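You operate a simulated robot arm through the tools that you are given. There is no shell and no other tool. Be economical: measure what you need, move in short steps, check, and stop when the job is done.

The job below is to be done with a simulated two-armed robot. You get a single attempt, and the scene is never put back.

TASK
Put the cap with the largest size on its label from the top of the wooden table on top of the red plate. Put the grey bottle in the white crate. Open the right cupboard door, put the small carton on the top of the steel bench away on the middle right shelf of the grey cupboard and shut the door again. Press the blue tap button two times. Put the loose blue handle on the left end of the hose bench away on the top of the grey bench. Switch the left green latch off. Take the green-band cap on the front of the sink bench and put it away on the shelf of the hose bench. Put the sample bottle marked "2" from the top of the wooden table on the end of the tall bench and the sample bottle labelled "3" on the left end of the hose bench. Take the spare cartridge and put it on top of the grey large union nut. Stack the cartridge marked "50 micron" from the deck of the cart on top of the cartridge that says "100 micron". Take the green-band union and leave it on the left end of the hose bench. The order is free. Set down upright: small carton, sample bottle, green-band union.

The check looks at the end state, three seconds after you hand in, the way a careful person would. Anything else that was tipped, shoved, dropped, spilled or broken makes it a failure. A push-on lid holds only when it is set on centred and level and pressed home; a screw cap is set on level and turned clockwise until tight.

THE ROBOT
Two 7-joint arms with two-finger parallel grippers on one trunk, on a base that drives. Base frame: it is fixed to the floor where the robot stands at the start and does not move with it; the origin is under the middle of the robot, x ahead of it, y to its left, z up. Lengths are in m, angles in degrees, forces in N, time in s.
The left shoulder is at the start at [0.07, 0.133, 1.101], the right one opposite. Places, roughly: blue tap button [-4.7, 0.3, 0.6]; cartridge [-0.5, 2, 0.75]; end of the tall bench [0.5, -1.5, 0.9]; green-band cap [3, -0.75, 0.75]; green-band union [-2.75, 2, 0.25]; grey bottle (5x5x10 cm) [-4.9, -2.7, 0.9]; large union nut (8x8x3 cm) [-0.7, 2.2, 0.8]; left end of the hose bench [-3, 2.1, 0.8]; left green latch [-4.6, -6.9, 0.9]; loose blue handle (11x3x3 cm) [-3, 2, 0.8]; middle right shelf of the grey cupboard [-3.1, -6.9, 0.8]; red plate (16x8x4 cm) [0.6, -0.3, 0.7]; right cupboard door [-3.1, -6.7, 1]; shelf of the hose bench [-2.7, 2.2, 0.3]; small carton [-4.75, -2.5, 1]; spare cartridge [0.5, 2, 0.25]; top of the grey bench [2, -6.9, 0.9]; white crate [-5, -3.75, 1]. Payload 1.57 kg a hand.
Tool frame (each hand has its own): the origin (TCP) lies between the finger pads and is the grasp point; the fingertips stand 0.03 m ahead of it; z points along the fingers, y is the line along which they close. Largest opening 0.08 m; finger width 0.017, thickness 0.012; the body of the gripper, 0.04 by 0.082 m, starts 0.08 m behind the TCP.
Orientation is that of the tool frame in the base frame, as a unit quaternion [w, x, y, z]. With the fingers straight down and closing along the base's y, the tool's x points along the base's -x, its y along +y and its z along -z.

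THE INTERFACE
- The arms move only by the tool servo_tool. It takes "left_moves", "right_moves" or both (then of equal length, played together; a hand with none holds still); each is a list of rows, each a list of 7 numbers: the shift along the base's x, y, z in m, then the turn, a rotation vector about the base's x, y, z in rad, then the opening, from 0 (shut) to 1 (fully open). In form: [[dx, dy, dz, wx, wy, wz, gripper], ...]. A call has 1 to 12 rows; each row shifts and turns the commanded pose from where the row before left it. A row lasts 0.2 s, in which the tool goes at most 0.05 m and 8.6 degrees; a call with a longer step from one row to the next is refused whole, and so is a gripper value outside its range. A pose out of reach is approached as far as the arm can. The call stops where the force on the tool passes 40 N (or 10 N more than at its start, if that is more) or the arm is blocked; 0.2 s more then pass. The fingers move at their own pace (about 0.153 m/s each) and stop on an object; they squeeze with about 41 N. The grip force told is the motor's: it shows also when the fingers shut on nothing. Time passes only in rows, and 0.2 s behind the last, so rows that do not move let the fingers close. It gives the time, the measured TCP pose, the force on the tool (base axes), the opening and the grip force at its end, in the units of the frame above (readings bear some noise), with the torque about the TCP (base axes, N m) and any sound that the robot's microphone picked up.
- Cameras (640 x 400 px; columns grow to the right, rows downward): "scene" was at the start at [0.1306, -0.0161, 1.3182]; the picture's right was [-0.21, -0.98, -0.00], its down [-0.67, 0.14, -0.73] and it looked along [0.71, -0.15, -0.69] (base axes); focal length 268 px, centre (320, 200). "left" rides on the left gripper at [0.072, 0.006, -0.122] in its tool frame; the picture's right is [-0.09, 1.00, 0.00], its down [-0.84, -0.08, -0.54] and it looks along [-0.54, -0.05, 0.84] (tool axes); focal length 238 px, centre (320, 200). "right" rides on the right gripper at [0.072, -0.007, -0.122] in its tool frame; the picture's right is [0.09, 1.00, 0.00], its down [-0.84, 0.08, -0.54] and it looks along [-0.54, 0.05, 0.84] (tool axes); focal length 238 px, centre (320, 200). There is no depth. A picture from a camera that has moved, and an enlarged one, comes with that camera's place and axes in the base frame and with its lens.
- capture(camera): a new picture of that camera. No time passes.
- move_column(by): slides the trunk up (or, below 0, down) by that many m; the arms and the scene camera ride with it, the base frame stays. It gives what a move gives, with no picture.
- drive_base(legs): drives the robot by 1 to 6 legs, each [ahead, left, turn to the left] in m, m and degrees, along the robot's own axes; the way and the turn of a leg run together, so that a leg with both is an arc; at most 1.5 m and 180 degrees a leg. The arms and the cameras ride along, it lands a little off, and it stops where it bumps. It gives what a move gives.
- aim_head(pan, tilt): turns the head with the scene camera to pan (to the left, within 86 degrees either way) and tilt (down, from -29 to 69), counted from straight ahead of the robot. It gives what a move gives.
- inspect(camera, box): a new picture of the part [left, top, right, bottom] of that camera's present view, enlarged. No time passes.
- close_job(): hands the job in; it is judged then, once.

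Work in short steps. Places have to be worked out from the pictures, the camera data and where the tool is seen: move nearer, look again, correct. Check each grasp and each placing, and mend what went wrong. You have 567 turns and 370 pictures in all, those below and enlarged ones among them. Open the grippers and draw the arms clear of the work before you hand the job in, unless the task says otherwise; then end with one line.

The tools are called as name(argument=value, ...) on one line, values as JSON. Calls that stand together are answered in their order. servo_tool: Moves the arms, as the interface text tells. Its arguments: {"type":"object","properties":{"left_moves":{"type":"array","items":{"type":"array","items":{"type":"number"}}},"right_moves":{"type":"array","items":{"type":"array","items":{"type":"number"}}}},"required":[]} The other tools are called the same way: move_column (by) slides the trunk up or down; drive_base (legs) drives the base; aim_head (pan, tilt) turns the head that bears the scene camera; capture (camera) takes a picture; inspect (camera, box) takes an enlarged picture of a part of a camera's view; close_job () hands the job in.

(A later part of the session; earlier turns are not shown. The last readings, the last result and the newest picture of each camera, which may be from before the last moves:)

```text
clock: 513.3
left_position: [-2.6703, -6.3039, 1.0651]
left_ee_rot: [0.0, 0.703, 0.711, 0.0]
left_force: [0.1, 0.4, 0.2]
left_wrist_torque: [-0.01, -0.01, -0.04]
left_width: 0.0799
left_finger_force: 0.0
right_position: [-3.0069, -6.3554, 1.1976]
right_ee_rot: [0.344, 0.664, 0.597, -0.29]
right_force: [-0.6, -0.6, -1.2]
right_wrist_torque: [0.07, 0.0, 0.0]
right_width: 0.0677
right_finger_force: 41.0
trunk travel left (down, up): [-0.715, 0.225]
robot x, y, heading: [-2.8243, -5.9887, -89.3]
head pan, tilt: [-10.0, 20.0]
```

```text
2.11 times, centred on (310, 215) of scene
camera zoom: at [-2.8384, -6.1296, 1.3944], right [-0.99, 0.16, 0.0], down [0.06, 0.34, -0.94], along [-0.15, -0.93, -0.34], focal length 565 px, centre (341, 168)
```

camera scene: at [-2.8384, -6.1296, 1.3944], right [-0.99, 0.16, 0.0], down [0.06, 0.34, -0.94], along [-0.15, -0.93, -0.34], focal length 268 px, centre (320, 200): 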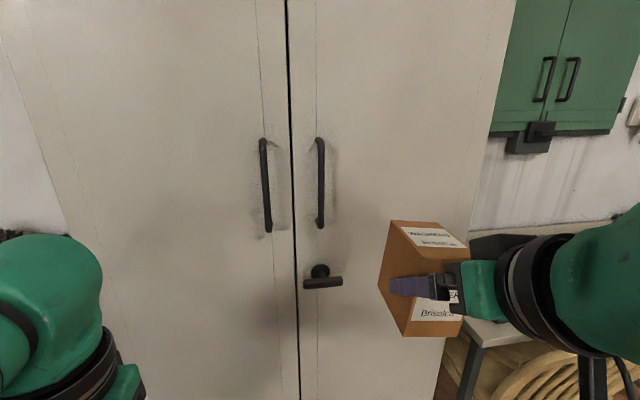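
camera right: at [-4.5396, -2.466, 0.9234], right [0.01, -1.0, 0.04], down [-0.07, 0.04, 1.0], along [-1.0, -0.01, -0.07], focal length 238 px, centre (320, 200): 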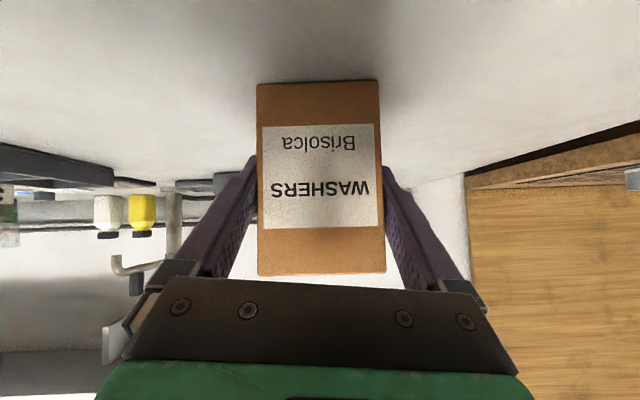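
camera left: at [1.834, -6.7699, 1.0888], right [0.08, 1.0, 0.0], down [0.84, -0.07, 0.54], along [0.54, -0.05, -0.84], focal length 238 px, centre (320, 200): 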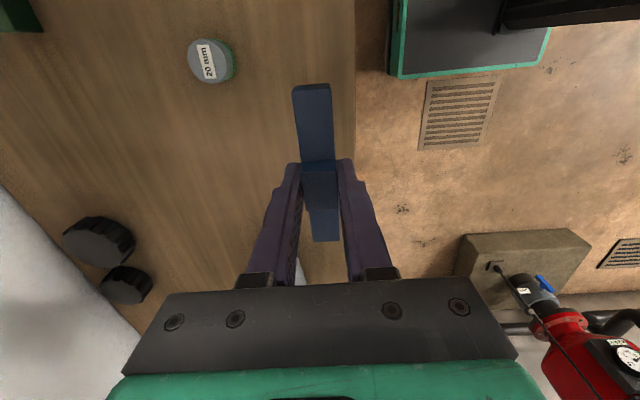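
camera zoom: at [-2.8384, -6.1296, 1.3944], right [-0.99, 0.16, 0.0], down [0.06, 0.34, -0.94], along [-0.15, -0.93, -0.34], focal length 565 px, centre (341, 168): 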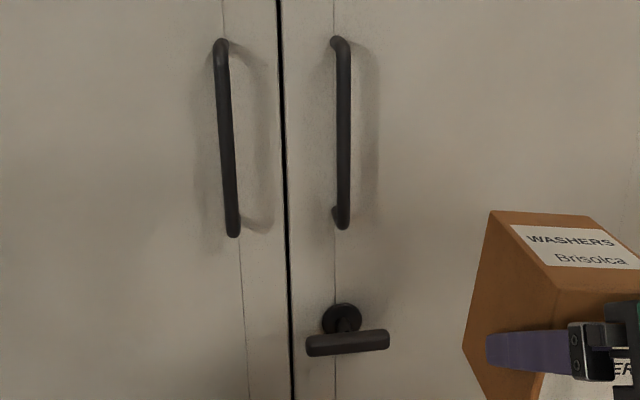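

A T-latch sits under the pull bar. The carton arm would be in the door's sweep, so I look for a place to set the carton down temporarily (small table at left).

aim_head(pan=55, tilt=35)

capture(camera="scene")

aim_head(pan=-60, tilt=30)

capture(camera="scene")

```text
clock: 514.7
left_position: [-2.6689, -6.3028, 1.0643]
left_ee_rot: [0.001, 0.703, 0.711, -0.001]
left_force: [-0.2, -0.3, -0.3]
left_wrist_torque: [0.01, -0.01, -0.04]
left_width: 0.0799
left_finger_force: 0.1
right_position: [-3.0074, -6.3573, 1.1979]
right_ee_rot: [0.343, 0.665, 0.597, -0.291]
right_force: [0.6, -0.7, -2.6]
right_wrist_torque: [0.07, 0.01, 0.0]
right_width: 0.0676
right_finger_force: 41.2
trunk travel left (down, up): [-0.715, 0.225]
robot x, y, heading: [-2.8246, -5.9918, -89.6]
head pan, tilt: [55.0, 35.0]
```

```text
153 pictures are left
camera scene: at [-2.7503, -6.0873, 1.3707], right [-0.56, -0.83, 0.0], down [-0.47, 0.32, -0.82], along [0.68, -0.46, -0.57], focal length 268 px, centre (320, 200)
```

scene: 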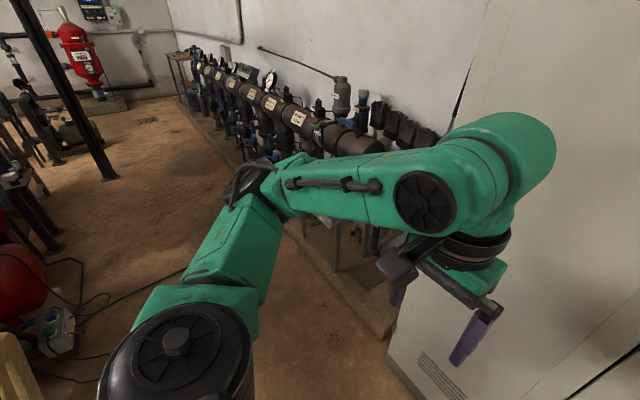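

```text
clock: 516.6
left_position: [-2.669, -6.3031, 1.064]
left_ee_rot: [0.001, 0.703, 0.711, 0.0]
left_force: [-0.3, -0.3, 0.3]
left_wrist_torque: [-0.02, 0.0, 0.01]
left_width: 0.08
left_finger_force: 0.0
right_position: [-3.0076, -6.3557, 1.1974]
right_ee_rot: [0.344, 0.664, 0.597, -0.29]
right_force: [-0.5, 0.4, -2.1]
right_wrist_torque: [0.06, 0.01, -0.01]
right_width: 0.0676
right_finger_force: 40.8
trunk travel left (down, up): [-0.715, 0.225]
robot x, y, heading: [-2.8224, -5.9852, -89.1]
head pan, tilt: [-60.0, 30.0]
```

```text
152 pictures are left
camera scene: at [-2.9008, -6.084, 1.3784], right [-0.51, 0.86, 0.0], down [0.43, 0.26, -0.87], along [-0.74, -0.44, -0.5], focal length 268 px, centre (320, 200)
```

scene: 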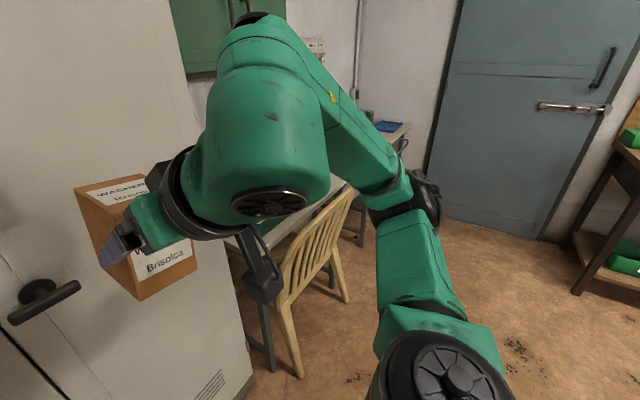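

I'll check the small table to the left (x≈-1.7) as a place to set the carton, so I can open the door freely and regrasp the carton with the left hand.

drive_base(legs=[[0.0, 1.1, 0]])

aim_head(pan=0, tilt=45)

capture(camera="scene")

```text
clock: 522.2
left_position: [-1.5793, -6.287, 1.0651]
left_ee_rot: [0.0, 0.703, 0.711, -0.001]
left_force: [0.5, 0.0, -1.1]
left_wrist_torque: [0.0, -0.01, 0.01]
left_width: 0.0802
left_finger_force: 0.0
right_position: [-1.9163, -6.3399, 1.1974]
right_ee_rot: [0.343, 0.664, 0.597, -0.289]
right_force: [-0.1, -0.2, -1.8]
right_wrist_torque: [0.07, -0.02, -0.05]
right_width: 0.0675
right_finger_force: 40.8
trunk travel left (down, up): [-0.715, 0.225]
robot x, y, heading: [-1.7341, -5.971, -89.2]
head pan, tilt: [-60.0, 30.0]
```

```text
clock: 523.5
left_position: [-1.5787, -6.2877, 1.065]
left_ee_rot: [0.001, 0.703, 0.712, 0.0]
left_force: [-0.3, 1.1, 0.6]
left_wrist_torque: [-0.03, 0.01, 0.0]
left_width: 0.0801
left_finger_force: 0.0
right_position: [-1.9176, -6.3416, 1.1974]
right_ee_rot: [0.343, 0.665, 0.597, -0.289]
right_force: [-0.1, -0.4, -2.8]
right_wrist_torque: [0.1, 0.02, 0.02]
right_width: 0.0677
right_finger_force: 41.3
trunk travel left (down, up): [-0.715, 0.225]
robot x, y, heading: [-1.7308, -5.9753, -89.1]
head pan, tilt: [0.0, 45.0]
```

```text
151 pictures are left
camera scene: at [-1.7319, -6.1034, 1.3558], right [-1.0, -0.01, 0.0], down [-0.01, 0.71, -0.71], along [0.01, -0.71, -0.71], focal length 268 px, centre (320, 200)
```

scene: 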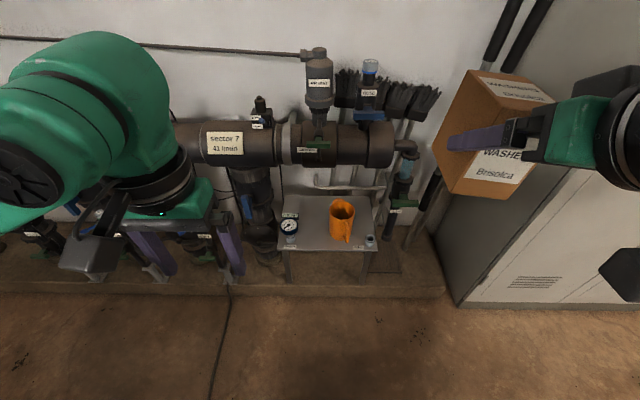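

No good spot there. I'll set the carton on the free mat of the wood bench (around (-4.85, -3.35)), then come back with free hands to open the door. I drive back up the aisle.

drive_base(legs=[[0, -1.4, 0], [0, -0.62, 0], [-1.5, 0, 0], [-0.95, 0, 0], [0, 0, -90]])

aim_head(pan=-10, tilt=35)

capture(camera="scene")

```text
clock: 548.9
left_position: [-4.0825, -3.7088, 1.064]
left_ee_rot: [-0.001, 1.0, -0.02, -0.001]
left_force: [-0.1, -0.4, 0.6]
left_wrist_torque: [0.03, 0.0, 0.02]
left_width: 0.0801
left_finger_force: 0.1
right_position: [-4.1167, -3.3691, 1.1968]
right_ee_rot: [0.027, 0.89, -0.071, -0.449]
right_force: [0.0, 0.9, -1.9]
right_wrist_torque: [-0.01, -0.05, 0.03]
right_width: 0.0675
right_finger_force: 41.0
trunk travel left (down, up): [-0.715, 0.225]
robot x, y, heading: [-3.7579, -3.5709, 177.7]
head pan, tilt: [0.0, 45.0]
```

```text
clock: 549.6
left_position: [-4.0829, -3.7096, 1.0645]
left_ee_rot: [0.0, 1.0, -0.02, -0.001]
left_force: [0.1, 0.2, -1.5]
left_wrist_torque: [0.0, 0.03, 0.01]
left_width: 0.0797
left_finger_force: 0.1
right_position: [-4.1186, -3.3687, 1.1991]
right_ee_rot: [0.026, 0.891, -0.072, -0.449]
right_force: [-0.5, -1.0, -2.6]
right_wrist_torque: [-0.03, -0.09, 0.05]
right_width: 0.0676
right_finger_force: 41.0
trunk travel left (down, up): [-0.715, 0.225]
robot x, y, heading: [-3.7619, -3.5738, 177.8]
head pan, tilt: [-10.0, 35.0]
```

```text
150 pictures are left
camera scene: at [-3.8969, -3.5507, 1.3706], right [0.21, 0.98, 0.0], down [0.56, -0.12, -0.82], along [-0.8, 0.17, -0.57], focal length 268 px, centre (320, 200)
```

scene: 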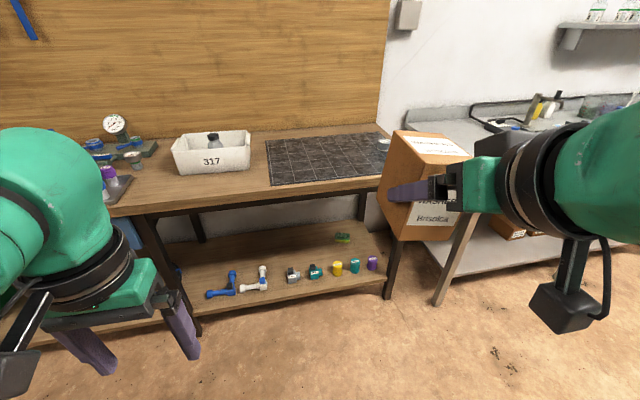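

The mat's free area is around (-4.85, -3.33). I drive forward and lower to set the carton there.

drive_base(legs=[[0.57, 0, 0]])

move_column(by=-0.2)

servo_tool(right_moves=[[-0.045, 0, 0, 0, 0, 0, 0.5], [-0.045, 0, 0, 0, 0, 0, 0.5], [-0.045, 0, -0.01, 0, 0, 0, 0.5], [0, 0, -0.03, 0, 0, 0, 0.5], [0, 0, -0.02, 0, 0, 0, 0.5]])

capture(camera="scene")

```text
clock: 552.9
left_position: [-4.6508, -3.69, 1.0646]
left_ee_rot: [0.0, 1.0, -0.019, -0.001]
left_force: [0.1, 0.2, -0.3]
left_wrist_torque: [0.01, 0.03, 0.01]
left_width: 0.0802
left_finger_force: 0.1
right_position: [-4.6878, -3.3492, 1.1982]
right_ee_rot: [0.026, 0.89, -0.071, -0.449]
right_force: [-0.6, -0.3, -2.4]
right_wrist_torque: [-0.03, -0.07, 0.02]
right_width: 0.0674
right_finger_force: 41.1
trunk travel left (down, up): [-0.715, 0.225]
robot x, y, heading: [-4.3289, -3.5529, 178.0]
head pan, tilt: [-10.0, 35.0]
```

```text
clock: 555.0
left_position: [-4.6509, -3.6903, 0.8653]
left_ee_rot: [-0.001, 1.0, -0.019, -0.002]
left_force: [-0.6, -0.9, -0.1]
left_wrist_torque: [0.02, 0.0, -0.02]
left_width: 0.08
left_finger_force: 0.1
right_position: [-4.6878, -3.3491, 0.9975]
right_ee_rot: [0.027, 0.89, -0.07, -0.449]
right_force: [0.2, 0.3, -1.7]
right_wrist_torque: [0.0, -0.08, 0.01]
right_width: 0.0674
right_finger_force: 40.7
trunk travel left (down, up): [-0.515, 0.425]
robot x, y, heading: [-4.3311, -3.5515, 178.0]
head pan, tilt: [-10.0, 35.0]
```

```text
clock: 556.2
left_position: [-4.6532, -3.6903, 0.8641]
left_ee_rot: [0.001, 1.0, -0.019, 0.0]
left_force: [-0.5, 0.8, 0.0]
left_wrist_torque: [-0.03, 0.0, -0.01]
left_width: 0.0799
left_finger_force: 0.1
right_position: [-4.8236, -3.3501, 0.9371]
right_ee_rot: [0.027, 0.891, -0.07, -0.449]
right_force: [-0.8, 0.6, -2.3]
right_wrist_torque: [-0.01, -0.07, 0.02]
right_width: 0.0676
right_finger_force: 41.0
trunk travel left (down, up): [-0.515, 0.425]
robot x, y, heading: [-4.3273, -3.552, 178.0]
head pan, tilt: [-10.0, 35.0]
```

```text
149 pictures are left
camera scene: at [-4.4674, -3.5301, 1.1706], right [0.21, 0.98, 0.0], down [0.56, -0.12, -0.82], along [-0.8, 0.17, -0.57], focal length 268 px, centre (320, 200)
```

scene: 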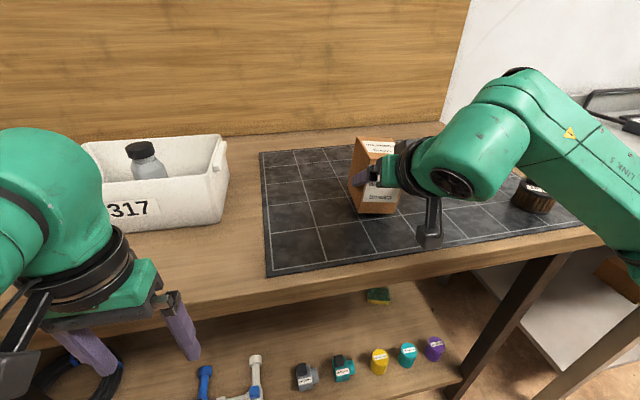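

I lower the carton in small steps to contact on the mat.

servo_tool(right_moves=[[0, 0, -0.015, 0, 0, 0, 0.5], [0, 0, -0.005, 0, 0, 0, 0.5], [0, 0, -0.004, 0, 0, 0, 0.5]])

servo_tool(right_moves=[[0, 0, -0.004, 0, 0, 0, 0.5], [0, 0, -0.003, 0, 0, 0, 0.5]])

inspect(camera="scene", box=[310, 110, 470, 250])

```text
clock: 557.0
left_position: [-4.6485, -3.6912, 0.8663]
left_ee_rot: [-0.002, 1.0, -0.019, -0.003]
left_force: [-0.6, -0.2, -0.4]
left_wrist_torque: [-0.01, 0.01, 0.03]
left_width: 0.0801
left_finger_force: 0.1
right_position: [-4.8193, -3.351, 0.9186]
right_ee_rot: [0.026, 0.887, -0.069, -0.456]
right_force: [-3.2, -0.6, 32.7]
right_wrist_torque: [0.94, 0.34, -0.17]
right_width: 0.0672
right_finger_force: 40.9
trunk travel left (down, up): [-0.515, 0.425]
robot x, y, heading: [-4.3327, -3.5509, 178.1]
head pan, tilt: [-10.0, 35.0]
```

```text
clock: 557.6
left_position: [-4.6481, -3.6913, 0.866]
left_ee_rot: [-0.001, 1.0, -0.019, -0.004]
left_force: [0.2, 0.8, -0.6]
left_wrist_torque: [-0.02, 0.01, 0.01]
left_width: 0.0802
left_finger_force: 0.0
right_position: [-4.8188, -3.3502, 0.9107]
right_ee_rot: [0.027, 0.888, -0.069, -0.453]
right_force: [1.3, -1.0, 31.1]
right_wrist_torque: [0.98, 0.19, 0.04]
right_width: 0.0678
right_finger_force: 40.8
trunk travel left (down, up): [-0.515, 0.425]
robot x, y, heading: [-4.3278, -3.5533, 177.7]
head pan, tilt: [-10.0, 35.0]
```

```text
2.86 times, centred on (390, 180) of scene
camera zoom: at [-4.4614, -3.5324, 1.1714], right [0.21, 0.98, 0.0], down [0.56, -0.12, -0.82], along [-0.8, 0.17, -0.57], focal length 767 px, centre (120, 257)
```

zoom: 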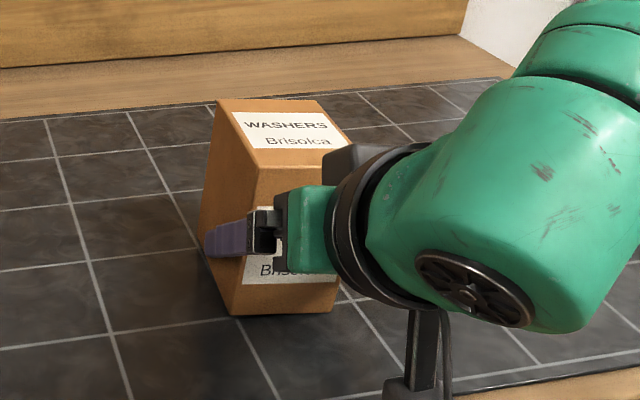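

Set down. I ease up, open, and retract along the tool axis.

servo_tool(right_moves=[[0, 0, 0.003, 0, 0, 0, 0.5], [0, 0, 0, 0, 0, 0, 1], [0, 0, 0, 0, 0, 0, 1], [0.03, 0, 0.0, 0, 0, 0, 1], [0.04, 0, 0.01, 0, 0, 0, 1], [0.04, 0, 0.01, 0, 0, 0, 1], [0.04, 0, 0.01, 0, 0, 0, 1]])

capture(camera="right")

```text
clock: 559.2
left_position: [-4.6493, -3.6904, 0.8644]
left_ee_rot: [0.0, 1.0, -0.019, -0.002]
left_force: [0.1, -0.2, 0.5]
left_wrist_torque: [0.02, -0.02, 0.01]
left_width: 0.0801
left_finger_force: 0.0
right_position: [-4.6776, -3.3512, 0.9432]
right_ee_rot: [0.024, 0.891, -0.067, -0.449]
right_force: [-0.7, -0.6, -0.2]
right_wrist_torque: [0.02, 0.01, -0.01]
right_width: 0.0798
right_finger_force: 0.0
right hand out of reach, approached as far as the arm can: row 7
trunk travel left (down, up): [-0.515, 0.425]
robot x, y, heading: [-4.3289, -3.5545, 177.9]
head pan, tilt: [-10.0, 35.0]
```

```text
147 pictures are left
camera right: at [-4.5371, -3.3579, 0.9564], right [-0.04, -1.0, 0.03], down [-0.06, 0.03, 1.0], along [-1.0, 0.04, -0.07], focal length 238 px, centre (320, 200)
```

right: 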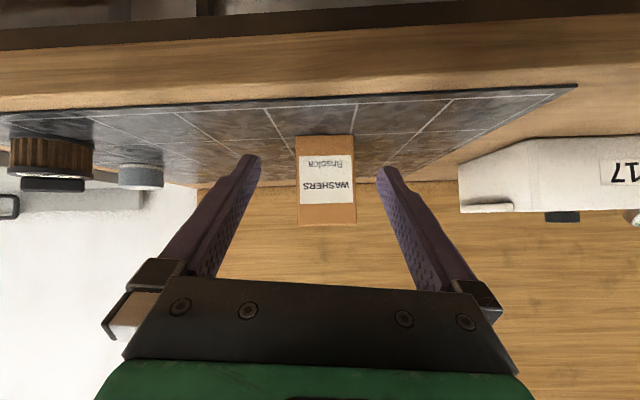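

The carton stands upright. Now I'll regrasp it with the left hand: back off, shift right 0.4 m, and pitch the left tool 54°.

drive_base(legs=[[-0.25, 0, 0], [0, -0.4, 2]])

servo_tool(left_moves=[[0.0, 0, 0.02, 0, 0.137, 0, 1], [0, 0, 0.02, 0, 0.137, 0, 1], [0, 0, 0.02, 0, 0.137, 0, 1], [0, 0, 0.02, 0, 0.137, 0, 1], [0, 0, 0, 0, 0.137, 0, 1], [0, 0, 0, 0, 0.137, 0, 1], [0, 0, 0, 0, 0.137, 0, 1]])

capture(camera="left")

```text
clock: 563.2
left_position: [-4.3883, -3.3018, 0.8638]
left_ee_rot: [0.001, 1.0, -0.001, -0.001]
left_force: [0.1, -0.4, 0.4]
left_wrist_torque: [-0.01, 0.0, -0.06]
left_width: 0.0802
left_finger_force: 0.0
right_position: [-4.4282, -2.9643, 0.9413]
right_ee_rot: [0.034, 0.892, -0.05, -0.448]
right_force: [-0.7, -0.2, 0.7]
right_wrist_torque: [-0.04, -0.03, 0.02]
right_width: 0.0801
right_finger_force: 0.1
trunk travel left (down, up): [-0.515, 0.425]
robot x, y, heading: [-4.0695, -3.1561, -179.9]
head pan, tilt: [-10.0, 35.0]
```

```text
clock: 564.8
left_position: [-4.3823, -3.2821, 0.894]
left_ee_rot: [0.024, 0.994, -0.055, -0.091]
left_force: [0.0, 0.0, 0.5]
left_wrist_torque: [-0.01, 0.03, -0.01]
left_width: 0.0801
left_finger_force: 0.1
left hand out of reach, approached as far as the arm can: row 2, 3, 4, 5, 6, 7
right_position: [-4.4294, -2.9664, 0.9407]
right_ee_rot: [0.033, 0.892, -0.05, -0.447]
right_force: [0.3, -0.5, 0.1]
right_wrist_torque: [-0.01, 0.01, -0.04]
right_width: 0.0799
right_finger_force: 0.1
trunk travel left (down, up): [-0.515, 0.425]
robot x, y, heading: [-4.0741, -3.1567, -179.8]
head pan, tilt: [-10.0, 35.0]
```

```text
146 pictures are left
camera left: at [-4.2905, -3.293, 1.0013], right [-0.19, -0.98, 0.07], down [-0.71, 0.19, 0.68], along [-0.68, 0.08, -0.73], focal length 238 px, centre (320, 200)
```

left: 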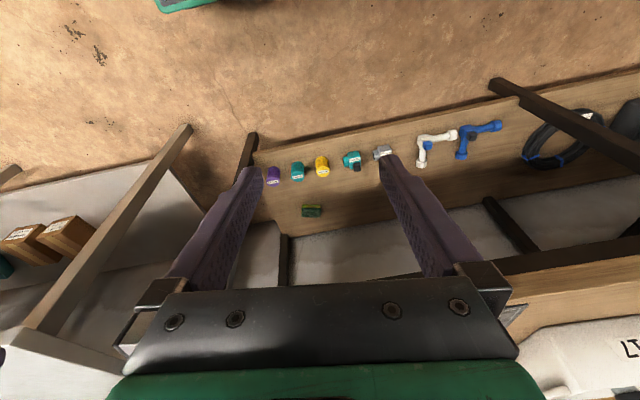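

Too close to the body to pitch. I extend the left hand forward first, then pitch and straighten it.

servo_tool(left_moves=[[-0.045, -0.01, 0.01, 0, 0, 0, 1], [-0.045, -0.015, 0.01, 0, 0, 0, 1], [-0.045, -0.015, 0.01, 0, 0, 0, 1], [-0.03, -0.01, 0, 0.01, 0.126, 0.0175, 1], [-0.01, 0, 0, 0.01, 0.126, 0.0175, 1], [0, 0, 0, 0.01, 0.126, 0.0175, 1], [0, 0, 0, 0.01, 0.126, 0.0175, 1], [0, 0, 0, 0.01, 0.126, 0.0175, 1], [0, 0, 0, 0.01, 0.126, 0.0175, 1]])

capture(camera="left")

```text
clock: 566.8
left_position: [-4.5581, -3.3334, 0.9216]
left_ee_rot: [0.018, 0.892, 0.012, -0.452]
left_force: [0.2, 0.2, -1.1]
left_wrist_torque: [0.02, 0.01, -0.02]
left_width: 0.08
left_finger_force: 0.0
right_position: [-4.4282, -2.9651, 0.9416]
right_ee_rot: [0.033, 0.892, -0.051, -0.447]
right_force: [-0.2, 0.4, 0.3]
right_wrist_torque: [-0.01, 0.0, -0.01]
right_width: 0.0802
right_finger_force: 0.0
trunk travel left (down, up): [-0.515, 0.425]
robot x, y, heading: [-4.0716, -3.1514, -179.7]
head pan, tilt: [-10.0, 35.0]
```

```text
145 pictures are left
camera left: at [-4.4162, -3.3344, 0.9364], right [-0.02, -1.0, 0.1], down [-0.06, 0.1, 0.99], along [-1.0, 0.01, -0.06], focal length 238 px, centre (320, 200)
```

left: 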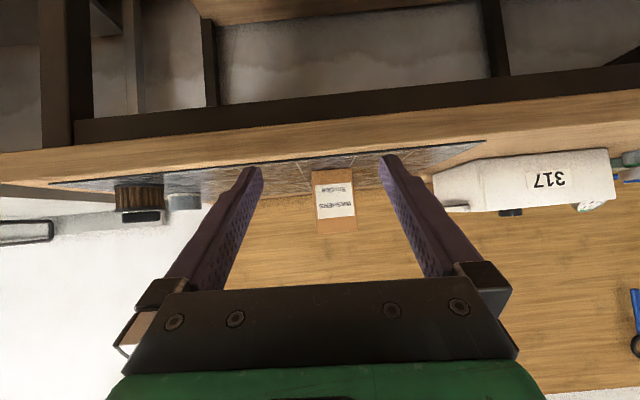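

The carton is 26 cm ahead, 1.2 cm to the left. I drive forward 0.18 m and look again.

drive_base(legs=[[0.17, 0.012, 0]])

capture(camera="left")

```text
clock: 568.2
left_position: [-4.7266, -3.345, 0.9215]
left_ee_rot: [0.019, 0.892, 0.011, -0.451]
left_force: [0.1, 0.5, -0.1]
left_wrist_torque: [-0.02, 0.01, -0.03]
left_width: 0.0799
left_finger_force: 0.1
right_position: [-4.5972, -2.976, 0.9411]
right_ee_rot: [0.034, 0.892, -0.05, -0.448]
right_force: [-0.3, 0.1, 0.4]
right_wrist_torque: [-0.06, -0.03, 0.02]
right_width: 0.0802
right_finger_force: 0.0
trunk travel left (down, up): [-0.515, 0.425]
robot x, y, heading: [-4.2382, -3.1614, -179.9]
head pan, tilt: [-10.0, 35.0]
```

```text
144 pictures are left
camera left: at [-4.5849, -3.3467, 0.9361], right [-0.02, -1.0, 0.1], down [-0.06, 0.1, 0.99], along [-1.0, 0.01, -0.06], focal length 238 px, centre (320, 200)
```

left: 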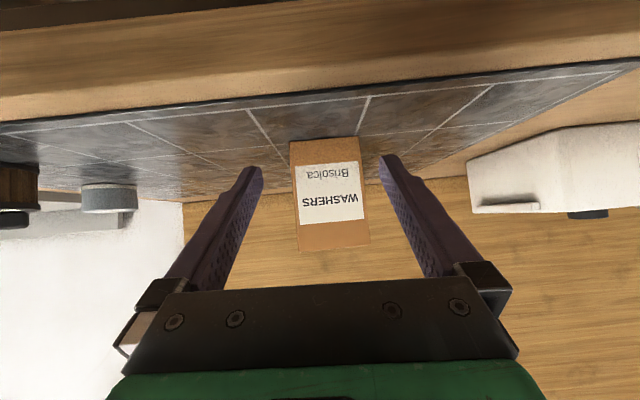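

I advance 9 cm with slight left correction and lower to 0.912, then check.

servo_tool(left_moves=[[-0.045, -0.003, -0.005, 0, 0, 0, 1], [-0.045, -0.003, -0.005, 0, 0, 0, 1]])

capture(camera="left")

```text
clock: 568.9
left_position: [-4.8176, -3.352, 0.9118]
left_ee_rot: [0.019, 0.892, 0.013, -0.451]
left_force: [0.3, -0.4, -0.2]
left_wrist_torque: [-0.02, 0.0, 0.0]
left_width: 0.0802
left_finger_force: 0.1
right_position: [-4.5969, -2.9767, 0.9423]
right_ee_rot: [0.033, 0.892, -0.05, -0.448]
right_force: [0.0, 0.5, -0.1]
right_wrist_torque: [0.02, -0.01, 0.01]
right_width: 0.08
right_finger_force: 0.1
trunk travel left (down, up): [-0.515, 0.425]
robot x, y, heading: [-4.2393, -3.1637, -180.0]
head pan, tilt: [-10.0, 35.0]
```

```text
143 pictures are left
camera left: at [-4.6756, -3.353, 0.9255], right [-0.02, -1.0, 0.1], down [-0.06, 0.1, 0.99], along [-1.0, 0.01, -0.06], focal length 238 px, centre (320, 200)
```

left: 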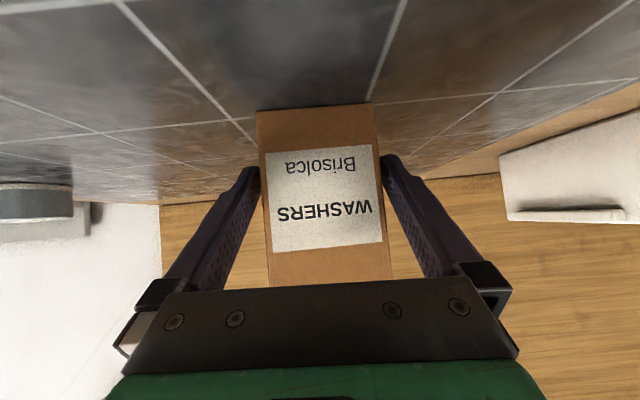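

Same relation as the earlier good grasp. I advance 1 cm more and close.

servo_tool(left_moves=[[-0.01, 0, -0.002, 0, 0, 0, 1], [0, 0, 0, 0, 0, 0, 0.5], [0, 0, 0, 0, 0, 0, 0.5], [0, 0, 0, 0, 0, 0, 0.5], [0, 0, 0.03, 0, 0, 0, 0.5], [0, 0, 0.04, 0, 0, 0, 0.5], [0.04, 0, 0.02, 0, 0, 0, 0.5], [0.045, 0, 0, 0, 0, 0, 0.5]])

capture(camera="scene")

```text
clock: 570.6
left_position: [-4.738, -3.3506, 0.999]
left_ee_rot: [0.018, 0.892, 0.011, -0.452]
left_force: [0.1, -0.4, -2.6]
left_wrist_torque: [0.03, -0.07, 0.01]
left_width: 0.0677
left_finger_force: 40.7
right_position: [-4.5972, -2.9775, 0.9427]
right_ee_rot: [0.033, 0.892, -0.05, -0.449]
right_force: [0.1, -0.6, 0.6]
right_wrist_torque: [0.02, -0.02, -0.01]
right_width: 0.0799
right_finger_force: 0.0
trunk travel left (down, up): [-0.515, 0.425]
robot x, y, heading: [-4.2376, -3.1637, -179.9]
head pan, tilt: [-10.0, 35.0]
```

```text
142 pictures are left
camera scene: at [-4.3763, -3.1487, 1.1708], right [0.17, 0.98, 0.0], down [0.56, -0.1, -0.82], along [-0.81, 0.14, -0.57], focal length 268 px, centre (320, 200)
```

scene: 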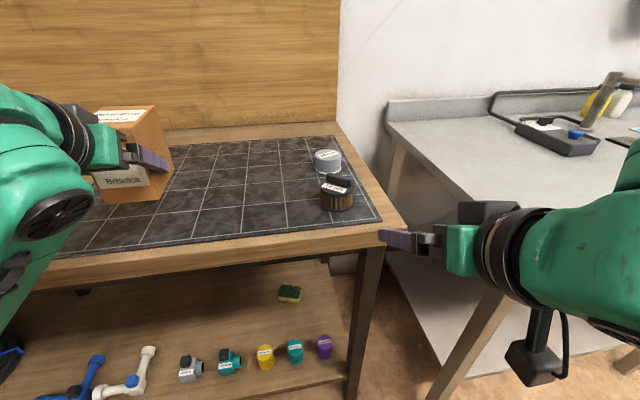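

The carton is held in the left hand. I return to the cupboard with the right hand free.

drive_base(legs=[[-0.5, 0, 0], [0, 0, 90], [1.5, 0, 0], [1.2, 0, 0], [0, 0.9, 0]])

move_column(by=0.25)

aim_head(pan=-10, tilt=20)

capture(camera="scene")

```text
clock: 594.5
left_position: [-2.6231, -6.3365, 0.9989]
left_ee_rot: [0.334, 0.618, 0.644, -0.303]
left_force: [-0.5, 0.9, -2.4]
left_wrist_torque: [0.08, -0.02, 0.04]
left_width: 0.0675
left_finger_force: 40.7
right_position: [-2.9986, -6.2, 0.9423]
right_ee_rot: [0.343, 0.661, 0.601, -0.29]
right_force: [-0.5, -0.8, 0.1]
right_wrist_torque: [0.01, -0.01, -0.04]
right_width: 0.08
right_finger_force: 0.0
trunk travel left (down, up): [-0.515, 0.425]
robot x, y, heading: [-2.8165, -5.8414, -89.0]
head pan, tilt: [-10.0, 35.0]
```

```text
clock: 597.0
left_position: [-2.6234, -6.3361, 1.2486]
left_ee_rot: [0.335, 0.618, 0.644, -0.304]
left_force: [0.2, 0.0, -2.3]
left_wrist_torque: [0.05, -0.01, 0.01]
left_width: 0.0678
left_finger_force: 40.9
right_position: [-2.9988, -6.1987, 1.1915]
right_ee_rot: [0.342, 0.662, 0.601, -0.29]
right_force: [0.2, 0.4, -0.8]
right_wrist_torque: [0.03, 0.01, 0.02]
right_width: 0.0799
right_finger_force: 0.2
trunk travel left (down, up): [-0.765, 0.175]
robot x, y, heading: [-2.8194, -5.838, -88.9]
head pan, tilt: [-10.0, 35.0]
```

```text
clock: 597.8
left_position: [-2.623, -6.337, 1.2497]
left_ee_rot: [0.335, 0.617, 0.645, -0.303]
left_force: [0.1, 0.5, -1.8]
left_wrist_torque: [0.06, 0.02, -0.01]
left_width: 0.0677
left_finger_force: 41.1
right_position: [-2.9988, -6.1988, 1.1913]
right_ee_rot: [0.343, 0.661, 0.601, -0.29]
right_force: [0.5, -0.3, 0.0]
right_wrist_torque: [0.02, -0.02, 0.01]
right_width: 0.08
right_finger_force: 0.1
trunk travel left (down, up): [-0.765, 0.175]
robot x, y, heading: [-2.8181, -5.8375, -89.2]
head pan, tilt: [-10.0, 20.0]
```

```text
141 pictures are left
camera scene: at [-2.8315, -5.9807, 1.4444], right [-0.99, 0.16, 0.0], down [0.05, 0.34, -0.94], along [-0.15, -0.93, -0.34], focal length 268 px, centre (320, 200)
```

scene: 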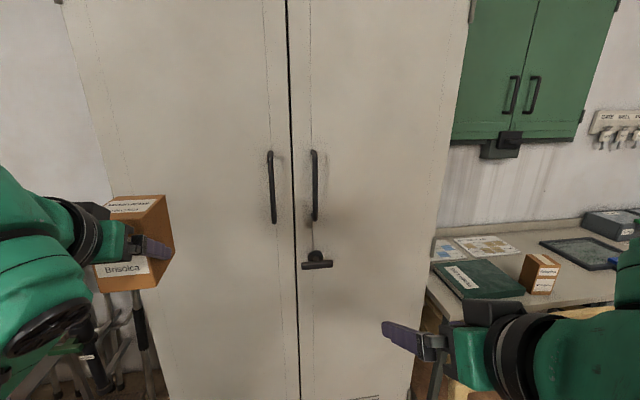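

I extend the right hand toward the pull bar and pitch it to horizontal, aligning x≈-2.932, z≈1.22.

servo_tool(right_moves=[[0.012, -0.04, 0.006, 0, 0, 0, 1], [0.012, -0.04, 0.006, 0, 0, 0, 1], [0.012, -0.04, 0.006, 0, 0, 0, 1], [0.012, -0.03, 0.006, -0.126, 0, 0, 1], [0.012, -0.02, 0.006, -0.126, 0, 0, 1], [0.006, -0.02, 0, -0.126, 0, 0, 1], [0, -0.02, 0, -0.126, 0, 0, 1], [0, -0.01, 0, -0.126, 0, 0, 1]])

capture(camera="right")

capture(camera="scene")

```text
clock: 599.6
left_position: [-2.6227, -6.3365, 1.2486]
left_ee_rot: [0.335, 0.617, 0.645, -0.303]
left_force: [0.3, -0.7, -2.4]
left_wrist_torque: [0.03, 0.03, 0.01]
left_width: 0.0674
left_finger_force: 41.0
right_position: [-2.9326, -6.4197, 1.222]
right_ee_rot: [0.531, 0.522, 0.481, -0.463]
right_force: [0.1, 0.6, 0.4]
right_wrist_torque: [0.03, 0.0, -0.01]
right_width: 0.0801
right_finger_force: 0.0
trunk travel left (down, up): [-0.765, 0.175]
robot x, y, heading: [-2.8176, -5.8415, -89.2]
head pan, tilt: [-10.0, 20.0]
```

```text
140 pictures are left
camera right: at [-2.9343, -6.2977, 1.1499], right [1.0, 0.03, 0.02], down [-0.03, 0.54, 0.84], along [0.01, -0.84, 0.54], focal length 238 px, centre (320, 200)
```

right: 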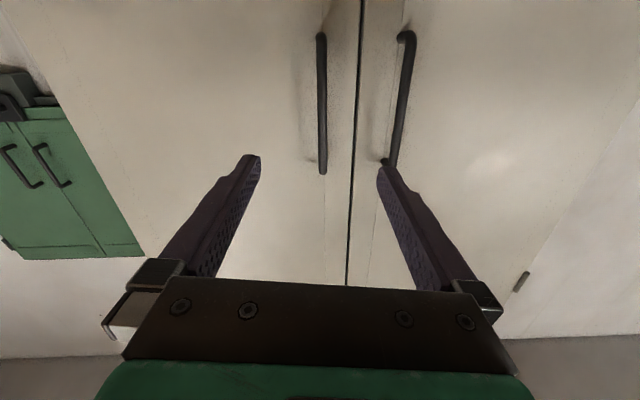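

```text
139 pictures are left
camera scene: at [-2.8311, -5.9806, 1.4445], right [-0.99, 0.16, 0.0], down [0.05, 0.34, -0.94], along [-0.15, -0.93, -0.34], focal length 268 px, centre (320, 200)
```

scene: 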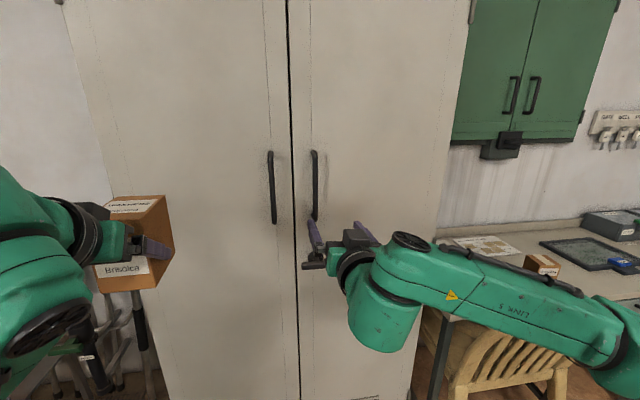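

The bar is centred laterally. I advance 0.2 m in steps and look again.

servo_tool(right_moves=[[0, -0.04, 0.003, 0, 0, 0, 1], [0, -0.04, 0.003, 0, 0, 0, 1], [0, -0.04, 0.003, 0, 0, 0, 1], [0, -0.04, 0.003, 0, 0, 0, 1]])

capture(camera="right")

```text
clock: 600.6
left_position: [-2.6218, -6.3381, 1.2487]
left_ee_rot: [0.334, 0.618, 0.644, -0.303]
left_force: [-0.2, -0.7, -1.9]
left_wrist_torque: [0.06, 0.01, -0.03]
left_width: 0.0674
left_finger_force: 40.5
right_position: [-2.9337, -6.582, 1.232]
right_ee_rot: [0.53, 0.523, 0.482, -0.462]
right_force: [-0.6, -0.6, -0.6]
right_wrist_torque: [-0.02, -0.02, -0.01]
right_width: 0.0799
right_finger_force: 0.1
trunk travel left (down, up): [-0.765, 0.175]
robot x, y, heading: [-2.8171, -5.8433, -89.1]
head pan, tilt: [-10.0, 20.0]
```

```text
138 pictures are left
camera right: at [-2.9353, -6.4595, 1.1601], right [1.0, 0.03, 0.02], down [-0.03, 0.53, 0.85], along [0.01, -0.85, 0.53], focal length 238 px, centre (320, 200)
```

right: 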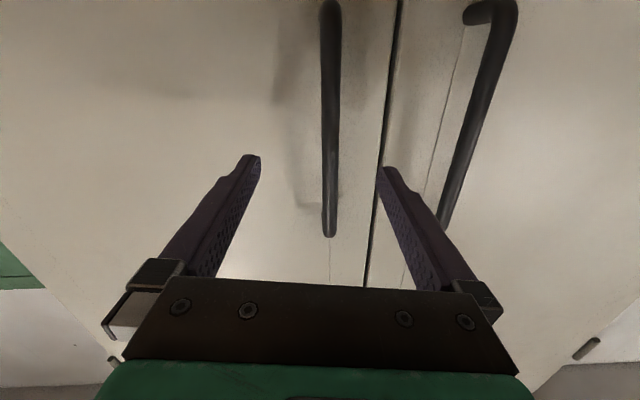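

The bar is at y≈-6.65, top z 1.32. I shift +1 cm in x, advance 6 cm and close on the bar.

servo_tool(right_moves=[[0.009, -0.02, 0, 0, 0, 0, 1], [0, -0.02, 0, 0, 0, 0, 1], [0, -0.018, 0, 0, 0, 0, 1], [0, 0, 0, 0, 0, 0, 0], [0, 0, 0, 0, 0, 0, 0], [0, 0, 0, 0, 0, 0, 0]])

capture(camera="right")

```text
clock: 602.0
left_position: [-2.6222, -6.3361, 1.2486]
left_ee_rot: [0.335, 0.616, 0.645, -0.303]
left_force: [-0.8, -0.7, -2.4]
left_wrist_torque: [0.04, -0.05, 0.04]
left_width: 0.0678
left_finger_force: 41.5
right_position: [-2.9253, -6.637, 1.234]
right_ee_rot: [0.53, 0.522, 0.482, -0.463]
right_force: [2.2, -0.4, -0.1]
right_wrist_torque: [-0.61, 0.63, 0.02]
right_width: 0.0154
right_finger_force: 30.9
trunk travel left (down, up): [-0.765, 0.175]
robot x, y, heading: [-2.8173, -5.8379, -89.1]
head pan, tilt: [-10.0, 20.0]
```

```text
137 pictures are left
camera right: at [-2.9254, -6.5155, 1.1619], right [1.0, 0.03, 0.02], down [-0.03, 0.53, 0.85], along [0.01, -0.85, 0.53], focal length 238 px, centre (320, 200)
```

right: 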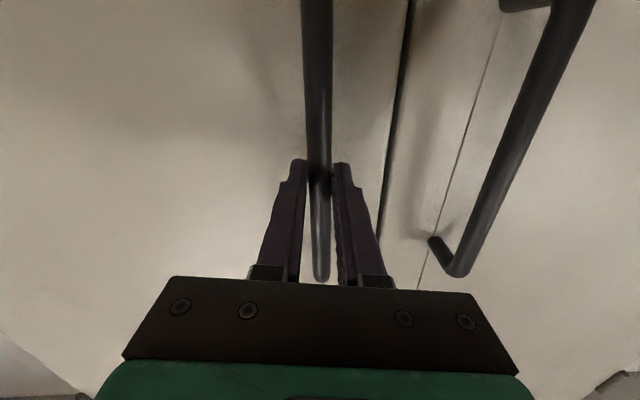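

The bar is gripped. I pull gently 2 cm to test whether the latch holds.

servo_tool(right_moves=[[0, 0.008, 0, 0, 0, 0, 0], [0, 0.008, 0, 0, 0, 0, 0]])

```text
clock: 602.6
left_position: [-2.6238, -6.3355, 1.2492]
left_ee_rot: [0.335, 0.618, 0.644, -0.304]
left_force: [0.4, 0.6, -1.7]
left_wrist_torque: [0.11, -0.04, 0.01]
left_width: 0.0676
left_finger_force: 41.3
right_position: [-2.9258, -6.6217, 1.2334]
right_ee_rot: [0.53, 0.524, 0.481, -0.462]
right_force: [-1.0, -1.6, 1.1]
right_wrist_torque: [-0.04, 0.55, 0.03]
right_width: 0.0157
right_finger_force: 31.3
trunk travel left (down, up): [-0.765, 0.175]
robot x, y, heading: [-2.8146, -5.8398, -89.0]
head pan, tilt: [-10.0, 20.0]
```

The door moves freely (tiny force). I follow the hinge arc (hinge ≈(-3.33, -6.70), radius 0.41) to about 30°.

servo_tool(right_moves=[[-0.008, 0.035, 0, 0, 0, 0, 0], [-0.011, 0.034, 0, 0, 0, 0, 0], [-0.014, 0.033, 0, 0, 0, 0, 0]])

capture(camera="scene")

```text
clock: 603.4
left_position: [-2.6225, -6.3343, 1.2494]
left_ee_rot: [0.335, 0.617, 0.644, -0.304]
left_force: [-0.8, 0.1, -1.8]
left_wrist_torque: [0.06, -0.05, -0.01]
left_width: 0.0675
left_finger_force: 40.9
right_position: [-2.958, -6.518, 1.2325]
right_ee_rot: [0.531, 0.522, 0.483, -0.461]
right_force: [3.1, 2.7, -4.2]
right_wrist_torque: [-0.66, 0.49, 0.03]
right_width: 0.0155
right_finger_force: 31.2
trunk travel left (down, up): [-0.765, 0.175]
robot x, y, heading: [-2.8159, -5.8381, -88.9]
head pan, tilt: [-10.0, 20.0]
```

```text
136 pictures are left
camera scene: at [-2.8316, -5.9787, 1.4446], right [-0.99, 0.16, 0.0], down [0.05, 0.34, -0.94], along [-0.15, -0.93, -0.34], focal length 268 px, centre (320, 200)
```

scene: 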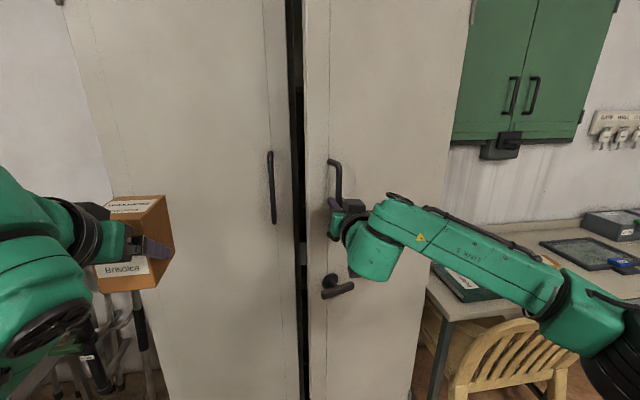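

The door is opening. I continue along the arc to ~45°.

servo_tool(right_moves=[[-0.017, 0.0315, 0, 0, 0, 0, 0], [-0.02, 0.03, 0, 0, 0, 0, 0], [-0.022, 0.028, 0, 0, 0, 0, 0], [-0.024, 0.026, 0, 0, 0, 0, 0], [-0.026, 0.024, 0, 0, 0, 0, 0]])

```text
clock: 604.6
left_position: [-2.6251, -6.3349, 1.2509]
left_ee_rot: [0.336, 0.617, 0.643, -0.304]
left_force: [-0.7, -0.4, -1.2]
left_wrist_torque: [0.06, -0.01, 0.0]
left_width: 0.0677
left_finger_force: 40.7
right_position: [-3.0697, -6.3775, 1.2334]
right_ee_rot: [0.531, 0.523, 0.48, -0.462]
right_force: [1.1, 3.4, -0.7]
right_wrist_torque: [0.73, 0.6, -0.07]
right_width: 0.0155
right_finger_force: 31.0
trunk travel left (down, up): [-0.765, 0.175]
robot x, y, heading: [-2.8186, -5.8417, -89.0]
head pan, tilt: [-10.0, 20.0]
```

Forces remain small. I continue toward ~67°.

servo_tool(right_moves=[[-0.029, 0.021, 0, 0, 0, 0, 0], [-0.03, 0.019, 0, 0, 0, 0, 0], [-0.032, 0.016, 0, 0, 0, 0, 0], [-0.033, 0.013, 0, 0, 0, 0, 0], [-0.034, 0.01, 0, 0, 0, 0, 0]])

capture(camera="scene")

```text
clock: 605.8
left_position: [-2.6252, -6.3357, 1.2489]
left_ee_rot: [0.335, 0.618, 0.644, -0.303]
left_force: [0.0, -0.8, -1.3]
left_wrist_torque: [0.08, -0.04, 0.0]
left_width: 0.0676
left_finger_force: 40.6
right_position: [-3.2266, -6.3004, 1.2333]
right_ee_rot: [0.531, 0.523, 0.48, -0.463]
right_force: [-1.2, -5.7, 11.0]
right_wrist_torque: [-0.65, 0.54, -0.06]
right_width: 0.0155
right_finger_force: 31.2
trunk travel left (down, up): [-0.765, 0.175]
robot x, y, heading: [-2.817, -5.8425, -89.0]
head pan, tilt: [-10.0, 20.0]
```

```text
135 pictures are left
camera scene: at [-2.8332, -5.9806, 1.4447], right [-0.99, 0.16, 0.0], down [0.05, 0.34, -0.94], along [-0.15, -0.93, -0.34], focal length 268 px, centre (320, 200)
```

scene: 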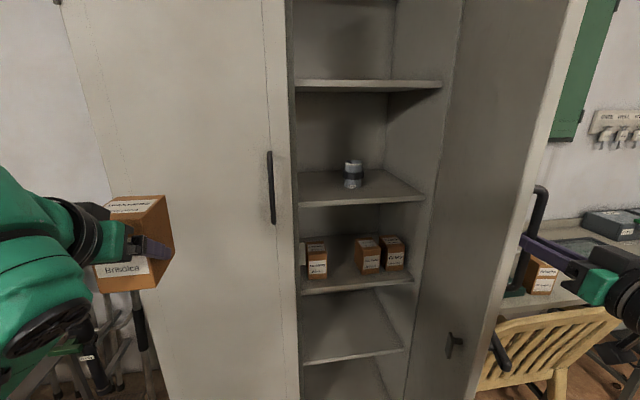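

The cupboard is open ~67°; the target shelf (z≈0.84) holds three boxes with room in front. I open the door another 12° and then release the bar.

servo_tool(right_moves=[[-0.033, 0.006, 0, 0, 0, 0, 0], [-0.033, 0.004, 0, 0, 0, 0, 0], [0, 0, 0, 0, 0, 0, 0.7], [0, 0, 0, 0, 0, 0, 1], [0, 0.03, 0, 0, 0, 0, 1], [0, 0.04, 0, 0, 0, 0, 1], [0, 0.04, 0, 0, 0, 0, 1]])

capture(camera="scene")

```text
clock: 607.4
left_position: [-2.6228, -6.3356, 1.248]
left_ee_rot: [0.335, 0.617, 0.644, -0.303]
left_force: [-0.4, 0.4, -2.0]
left_wrist_torque: [0.06, 0.01, 0.03]
left_width: 0.0676
left_finger_force: 41.3
right_position: [-3.289, -6.2106, 1.2331]
right_ee_rot: [0.531, 0.523, 0.481, -0.462]
right_force: [0.5, 0.0, 0.5]
right_wrist_torque: [-0.02, 0.01, 0.01]
right_width: 0.08
right_finger_force: 0.0
right hand out of reach, approached as far as the arm can: row 7
trunk travel left (down, up): [-0.765, 0.175]
robot x, y, heading: [-2.8174, -5.8331, -88.9]
head pan, tilt: [-10.0, 20.0]
```

```text
134 pictures are left
camera scene: at [-2.8316, -5.9807, 1.4445], right [-0.99, 0.16, 0.0], down [0.05, 0.34, -0.94], along [-0.15, -0.93, -0.34], focal length 268 px, centre (320, 200)
```

scene: 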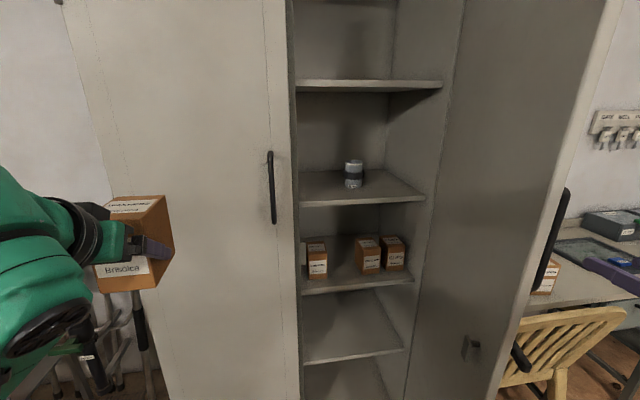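

The door stands ~78° open. I fold the right arm back to a tucked, vertical-tool pose beside the body.

servo_tool(right_moves=[[0.017, 0.016, 0, 0.143, 0, 0, 0.5], [0.017, 0.016, 0, 0.143, 0, 0, 0.5], [0.017, 0.016, 0, 0.143, 0, 0, 0.5], [0.017, 0.016, 0, 0.143, 0, 0, 0.5], [0.017, 0.016, 0, 0.143, 0, 0, 0.5], [0.017, 0.016, 0, 0.143, 0, 0, 0.5], [0.017, 0.016, 0, 0.143, 0, 0, 0.5], [0.017, 0.016, 0, 0.143, 0, 0, 0.5], [0.017, 0.016, 0, 0.143, 0, 0, 0.5], [0.017, 0.016, 0, 0.143, 0, 0, 0.5], [0.017, 0.016, 0, 0.14, 0, 0, 0.5]])

move_column(by=-0.22)

drive_base(legs=[[0.05, 0.03, -25]])

aim_head(pan=5, tilt=25)

capture(camera="scene")

```text
clock: 608.5
left_position: [-2.6198, -6.3342, 1.2479]
left_ee_rot: [0.334, 0.618, 0.643, -0.305]
left_force: [0.0, -0.6, -2.4]
left_wrist_torque: [0.08, 0.02, 0.05]
left_width: 0.0676
left_finger_force: 40.4
right_position: [-3.2549, -6.2993, 1.1612]
right_ee_rot: [0.394, 0.65, 0.564, -0.321]
right_force: [3.9, 20.3, 26.6]
right_wrist_torque: [-1.62, -1.01, 0.54]
right_width: 0.0416
right_finger_force: 0.1
right hand out of reach, approached as far as the arm can: row 1, 2, 3, 4, 5
trunk travel left (down, up): [-0.765, 0.175]
robot x, y, heading: [-2.8155, -5.8412, -88.9]
head pan, tilt: [-10.0, 20.0]
stopped in row 5 (right hand): the force on the tool passed its limit (the readings are from after the stop); the commanded pose is now the measured one
```

```text
clock: 609.1
left_position: [-2.621, -6.3351, 1.236]
left_ee_rot: [0.334, 0.617, 0.644, -0.304]
left_force: [0.3, -1.1, -2.1]
left_wrist_torque: [0.06, -0.01, 0.01]
left_width: 0.0677
left_finger_force: 40.8
right_position: [-3.2583, -6.3037, 1.1571]
right_ee_rot: [0.398, 0.647, 0.56, -0.331]
right_force: [2.4, 7.2, 8.5]
right_wrist_torque: [-0.11, -0.16, 0.25]
right_width: 0.0421
right_finger_force: 1.1
trunk travel left (down, up): [-0.754, 0.186]
robot x, y, heading: [-2.8193, -5.84, -89.0]
head pan, tilt: [-10.0, 20.0]
stopped: the force on the tool passed its limit (the readings are from after the stop); the commanded pose is now the measured one
```

```text
clock: 610.1
left_position: [-2.6751, -6.3675, 1.2378]
left_ee_rot: [0.32, 0.647, 0.615, -0.318]
left_force: [-0.3, 0.6, -1.7]
left_wrist_torque: [0.04, -0.01, 0.03]
left_width: 0.0676
left_finger_force: 41.7
right_position: [-3.3077, -6.2792, 1.1655]
right_ee_rot: [0.386, 0.67, 0.525, -0.356]
right_force: [1.4, -2.5, 4.9]
right_wrist_torque: [-0.28, -0.19, 0.08]
right_width: 0.042
right_finger_force: 1.1
trunk travel left (down, up): [-0.754, 0.186]
robot x, y, heading: [-2.8251, -5.8561, -94.4]
head pan, tilt: [-10.0, 20.0]
stopped in leg 1: the force on the tool passed its limit (the readings are from after the stop); the commanded pose is now the measured one
```

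```text
clock: 610.9
left_position: [-2.676, -6.3679, 1.2373]
left_ee_rot: [0.32, 0.647, 0.615, -0.319]
left_force: [-0.6, -0.6, -2.8]
left_wrist_torque: [0.06, 0.02, 0.04]
left_width: 0.0675
left_finger_force: 41.1
right_position: [-3.3089, -6.2808, 1.1648]
right_ee_rot: [0.385, 0.67, 0.525, -0.356]
right_force: [-0.5, -3.0, 7.7]
right_wrist_torque: [-0.26, -0.25, 0.01]
right_width: 0.041
right_finger_force: 0.6
trunk travel left (down, up): [-0.754, 0.186]
robot x, y, heading: [-2.824, -5.8527, -94.4]
head pan, tilt: [5.0, 25.0]
```

```text
133 pictures are left
camera scene: at [-2.8265, -5.9965, 1.4252], right [-1.0, -0.01, 0.0], down [-0.01, 0.42, -0.91], along [0.01, -0.91, -0.42], focal length 268 px, centre (320, 200)
```

scene: 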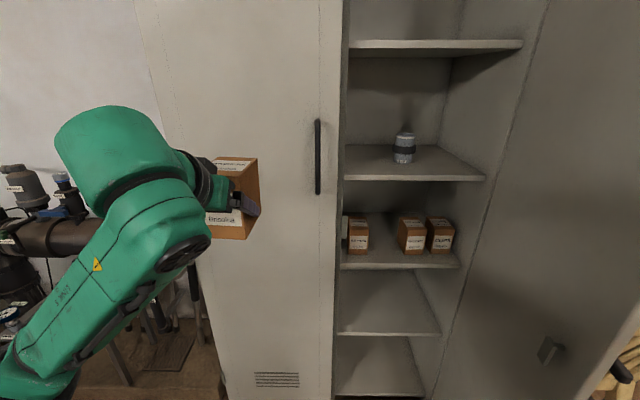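

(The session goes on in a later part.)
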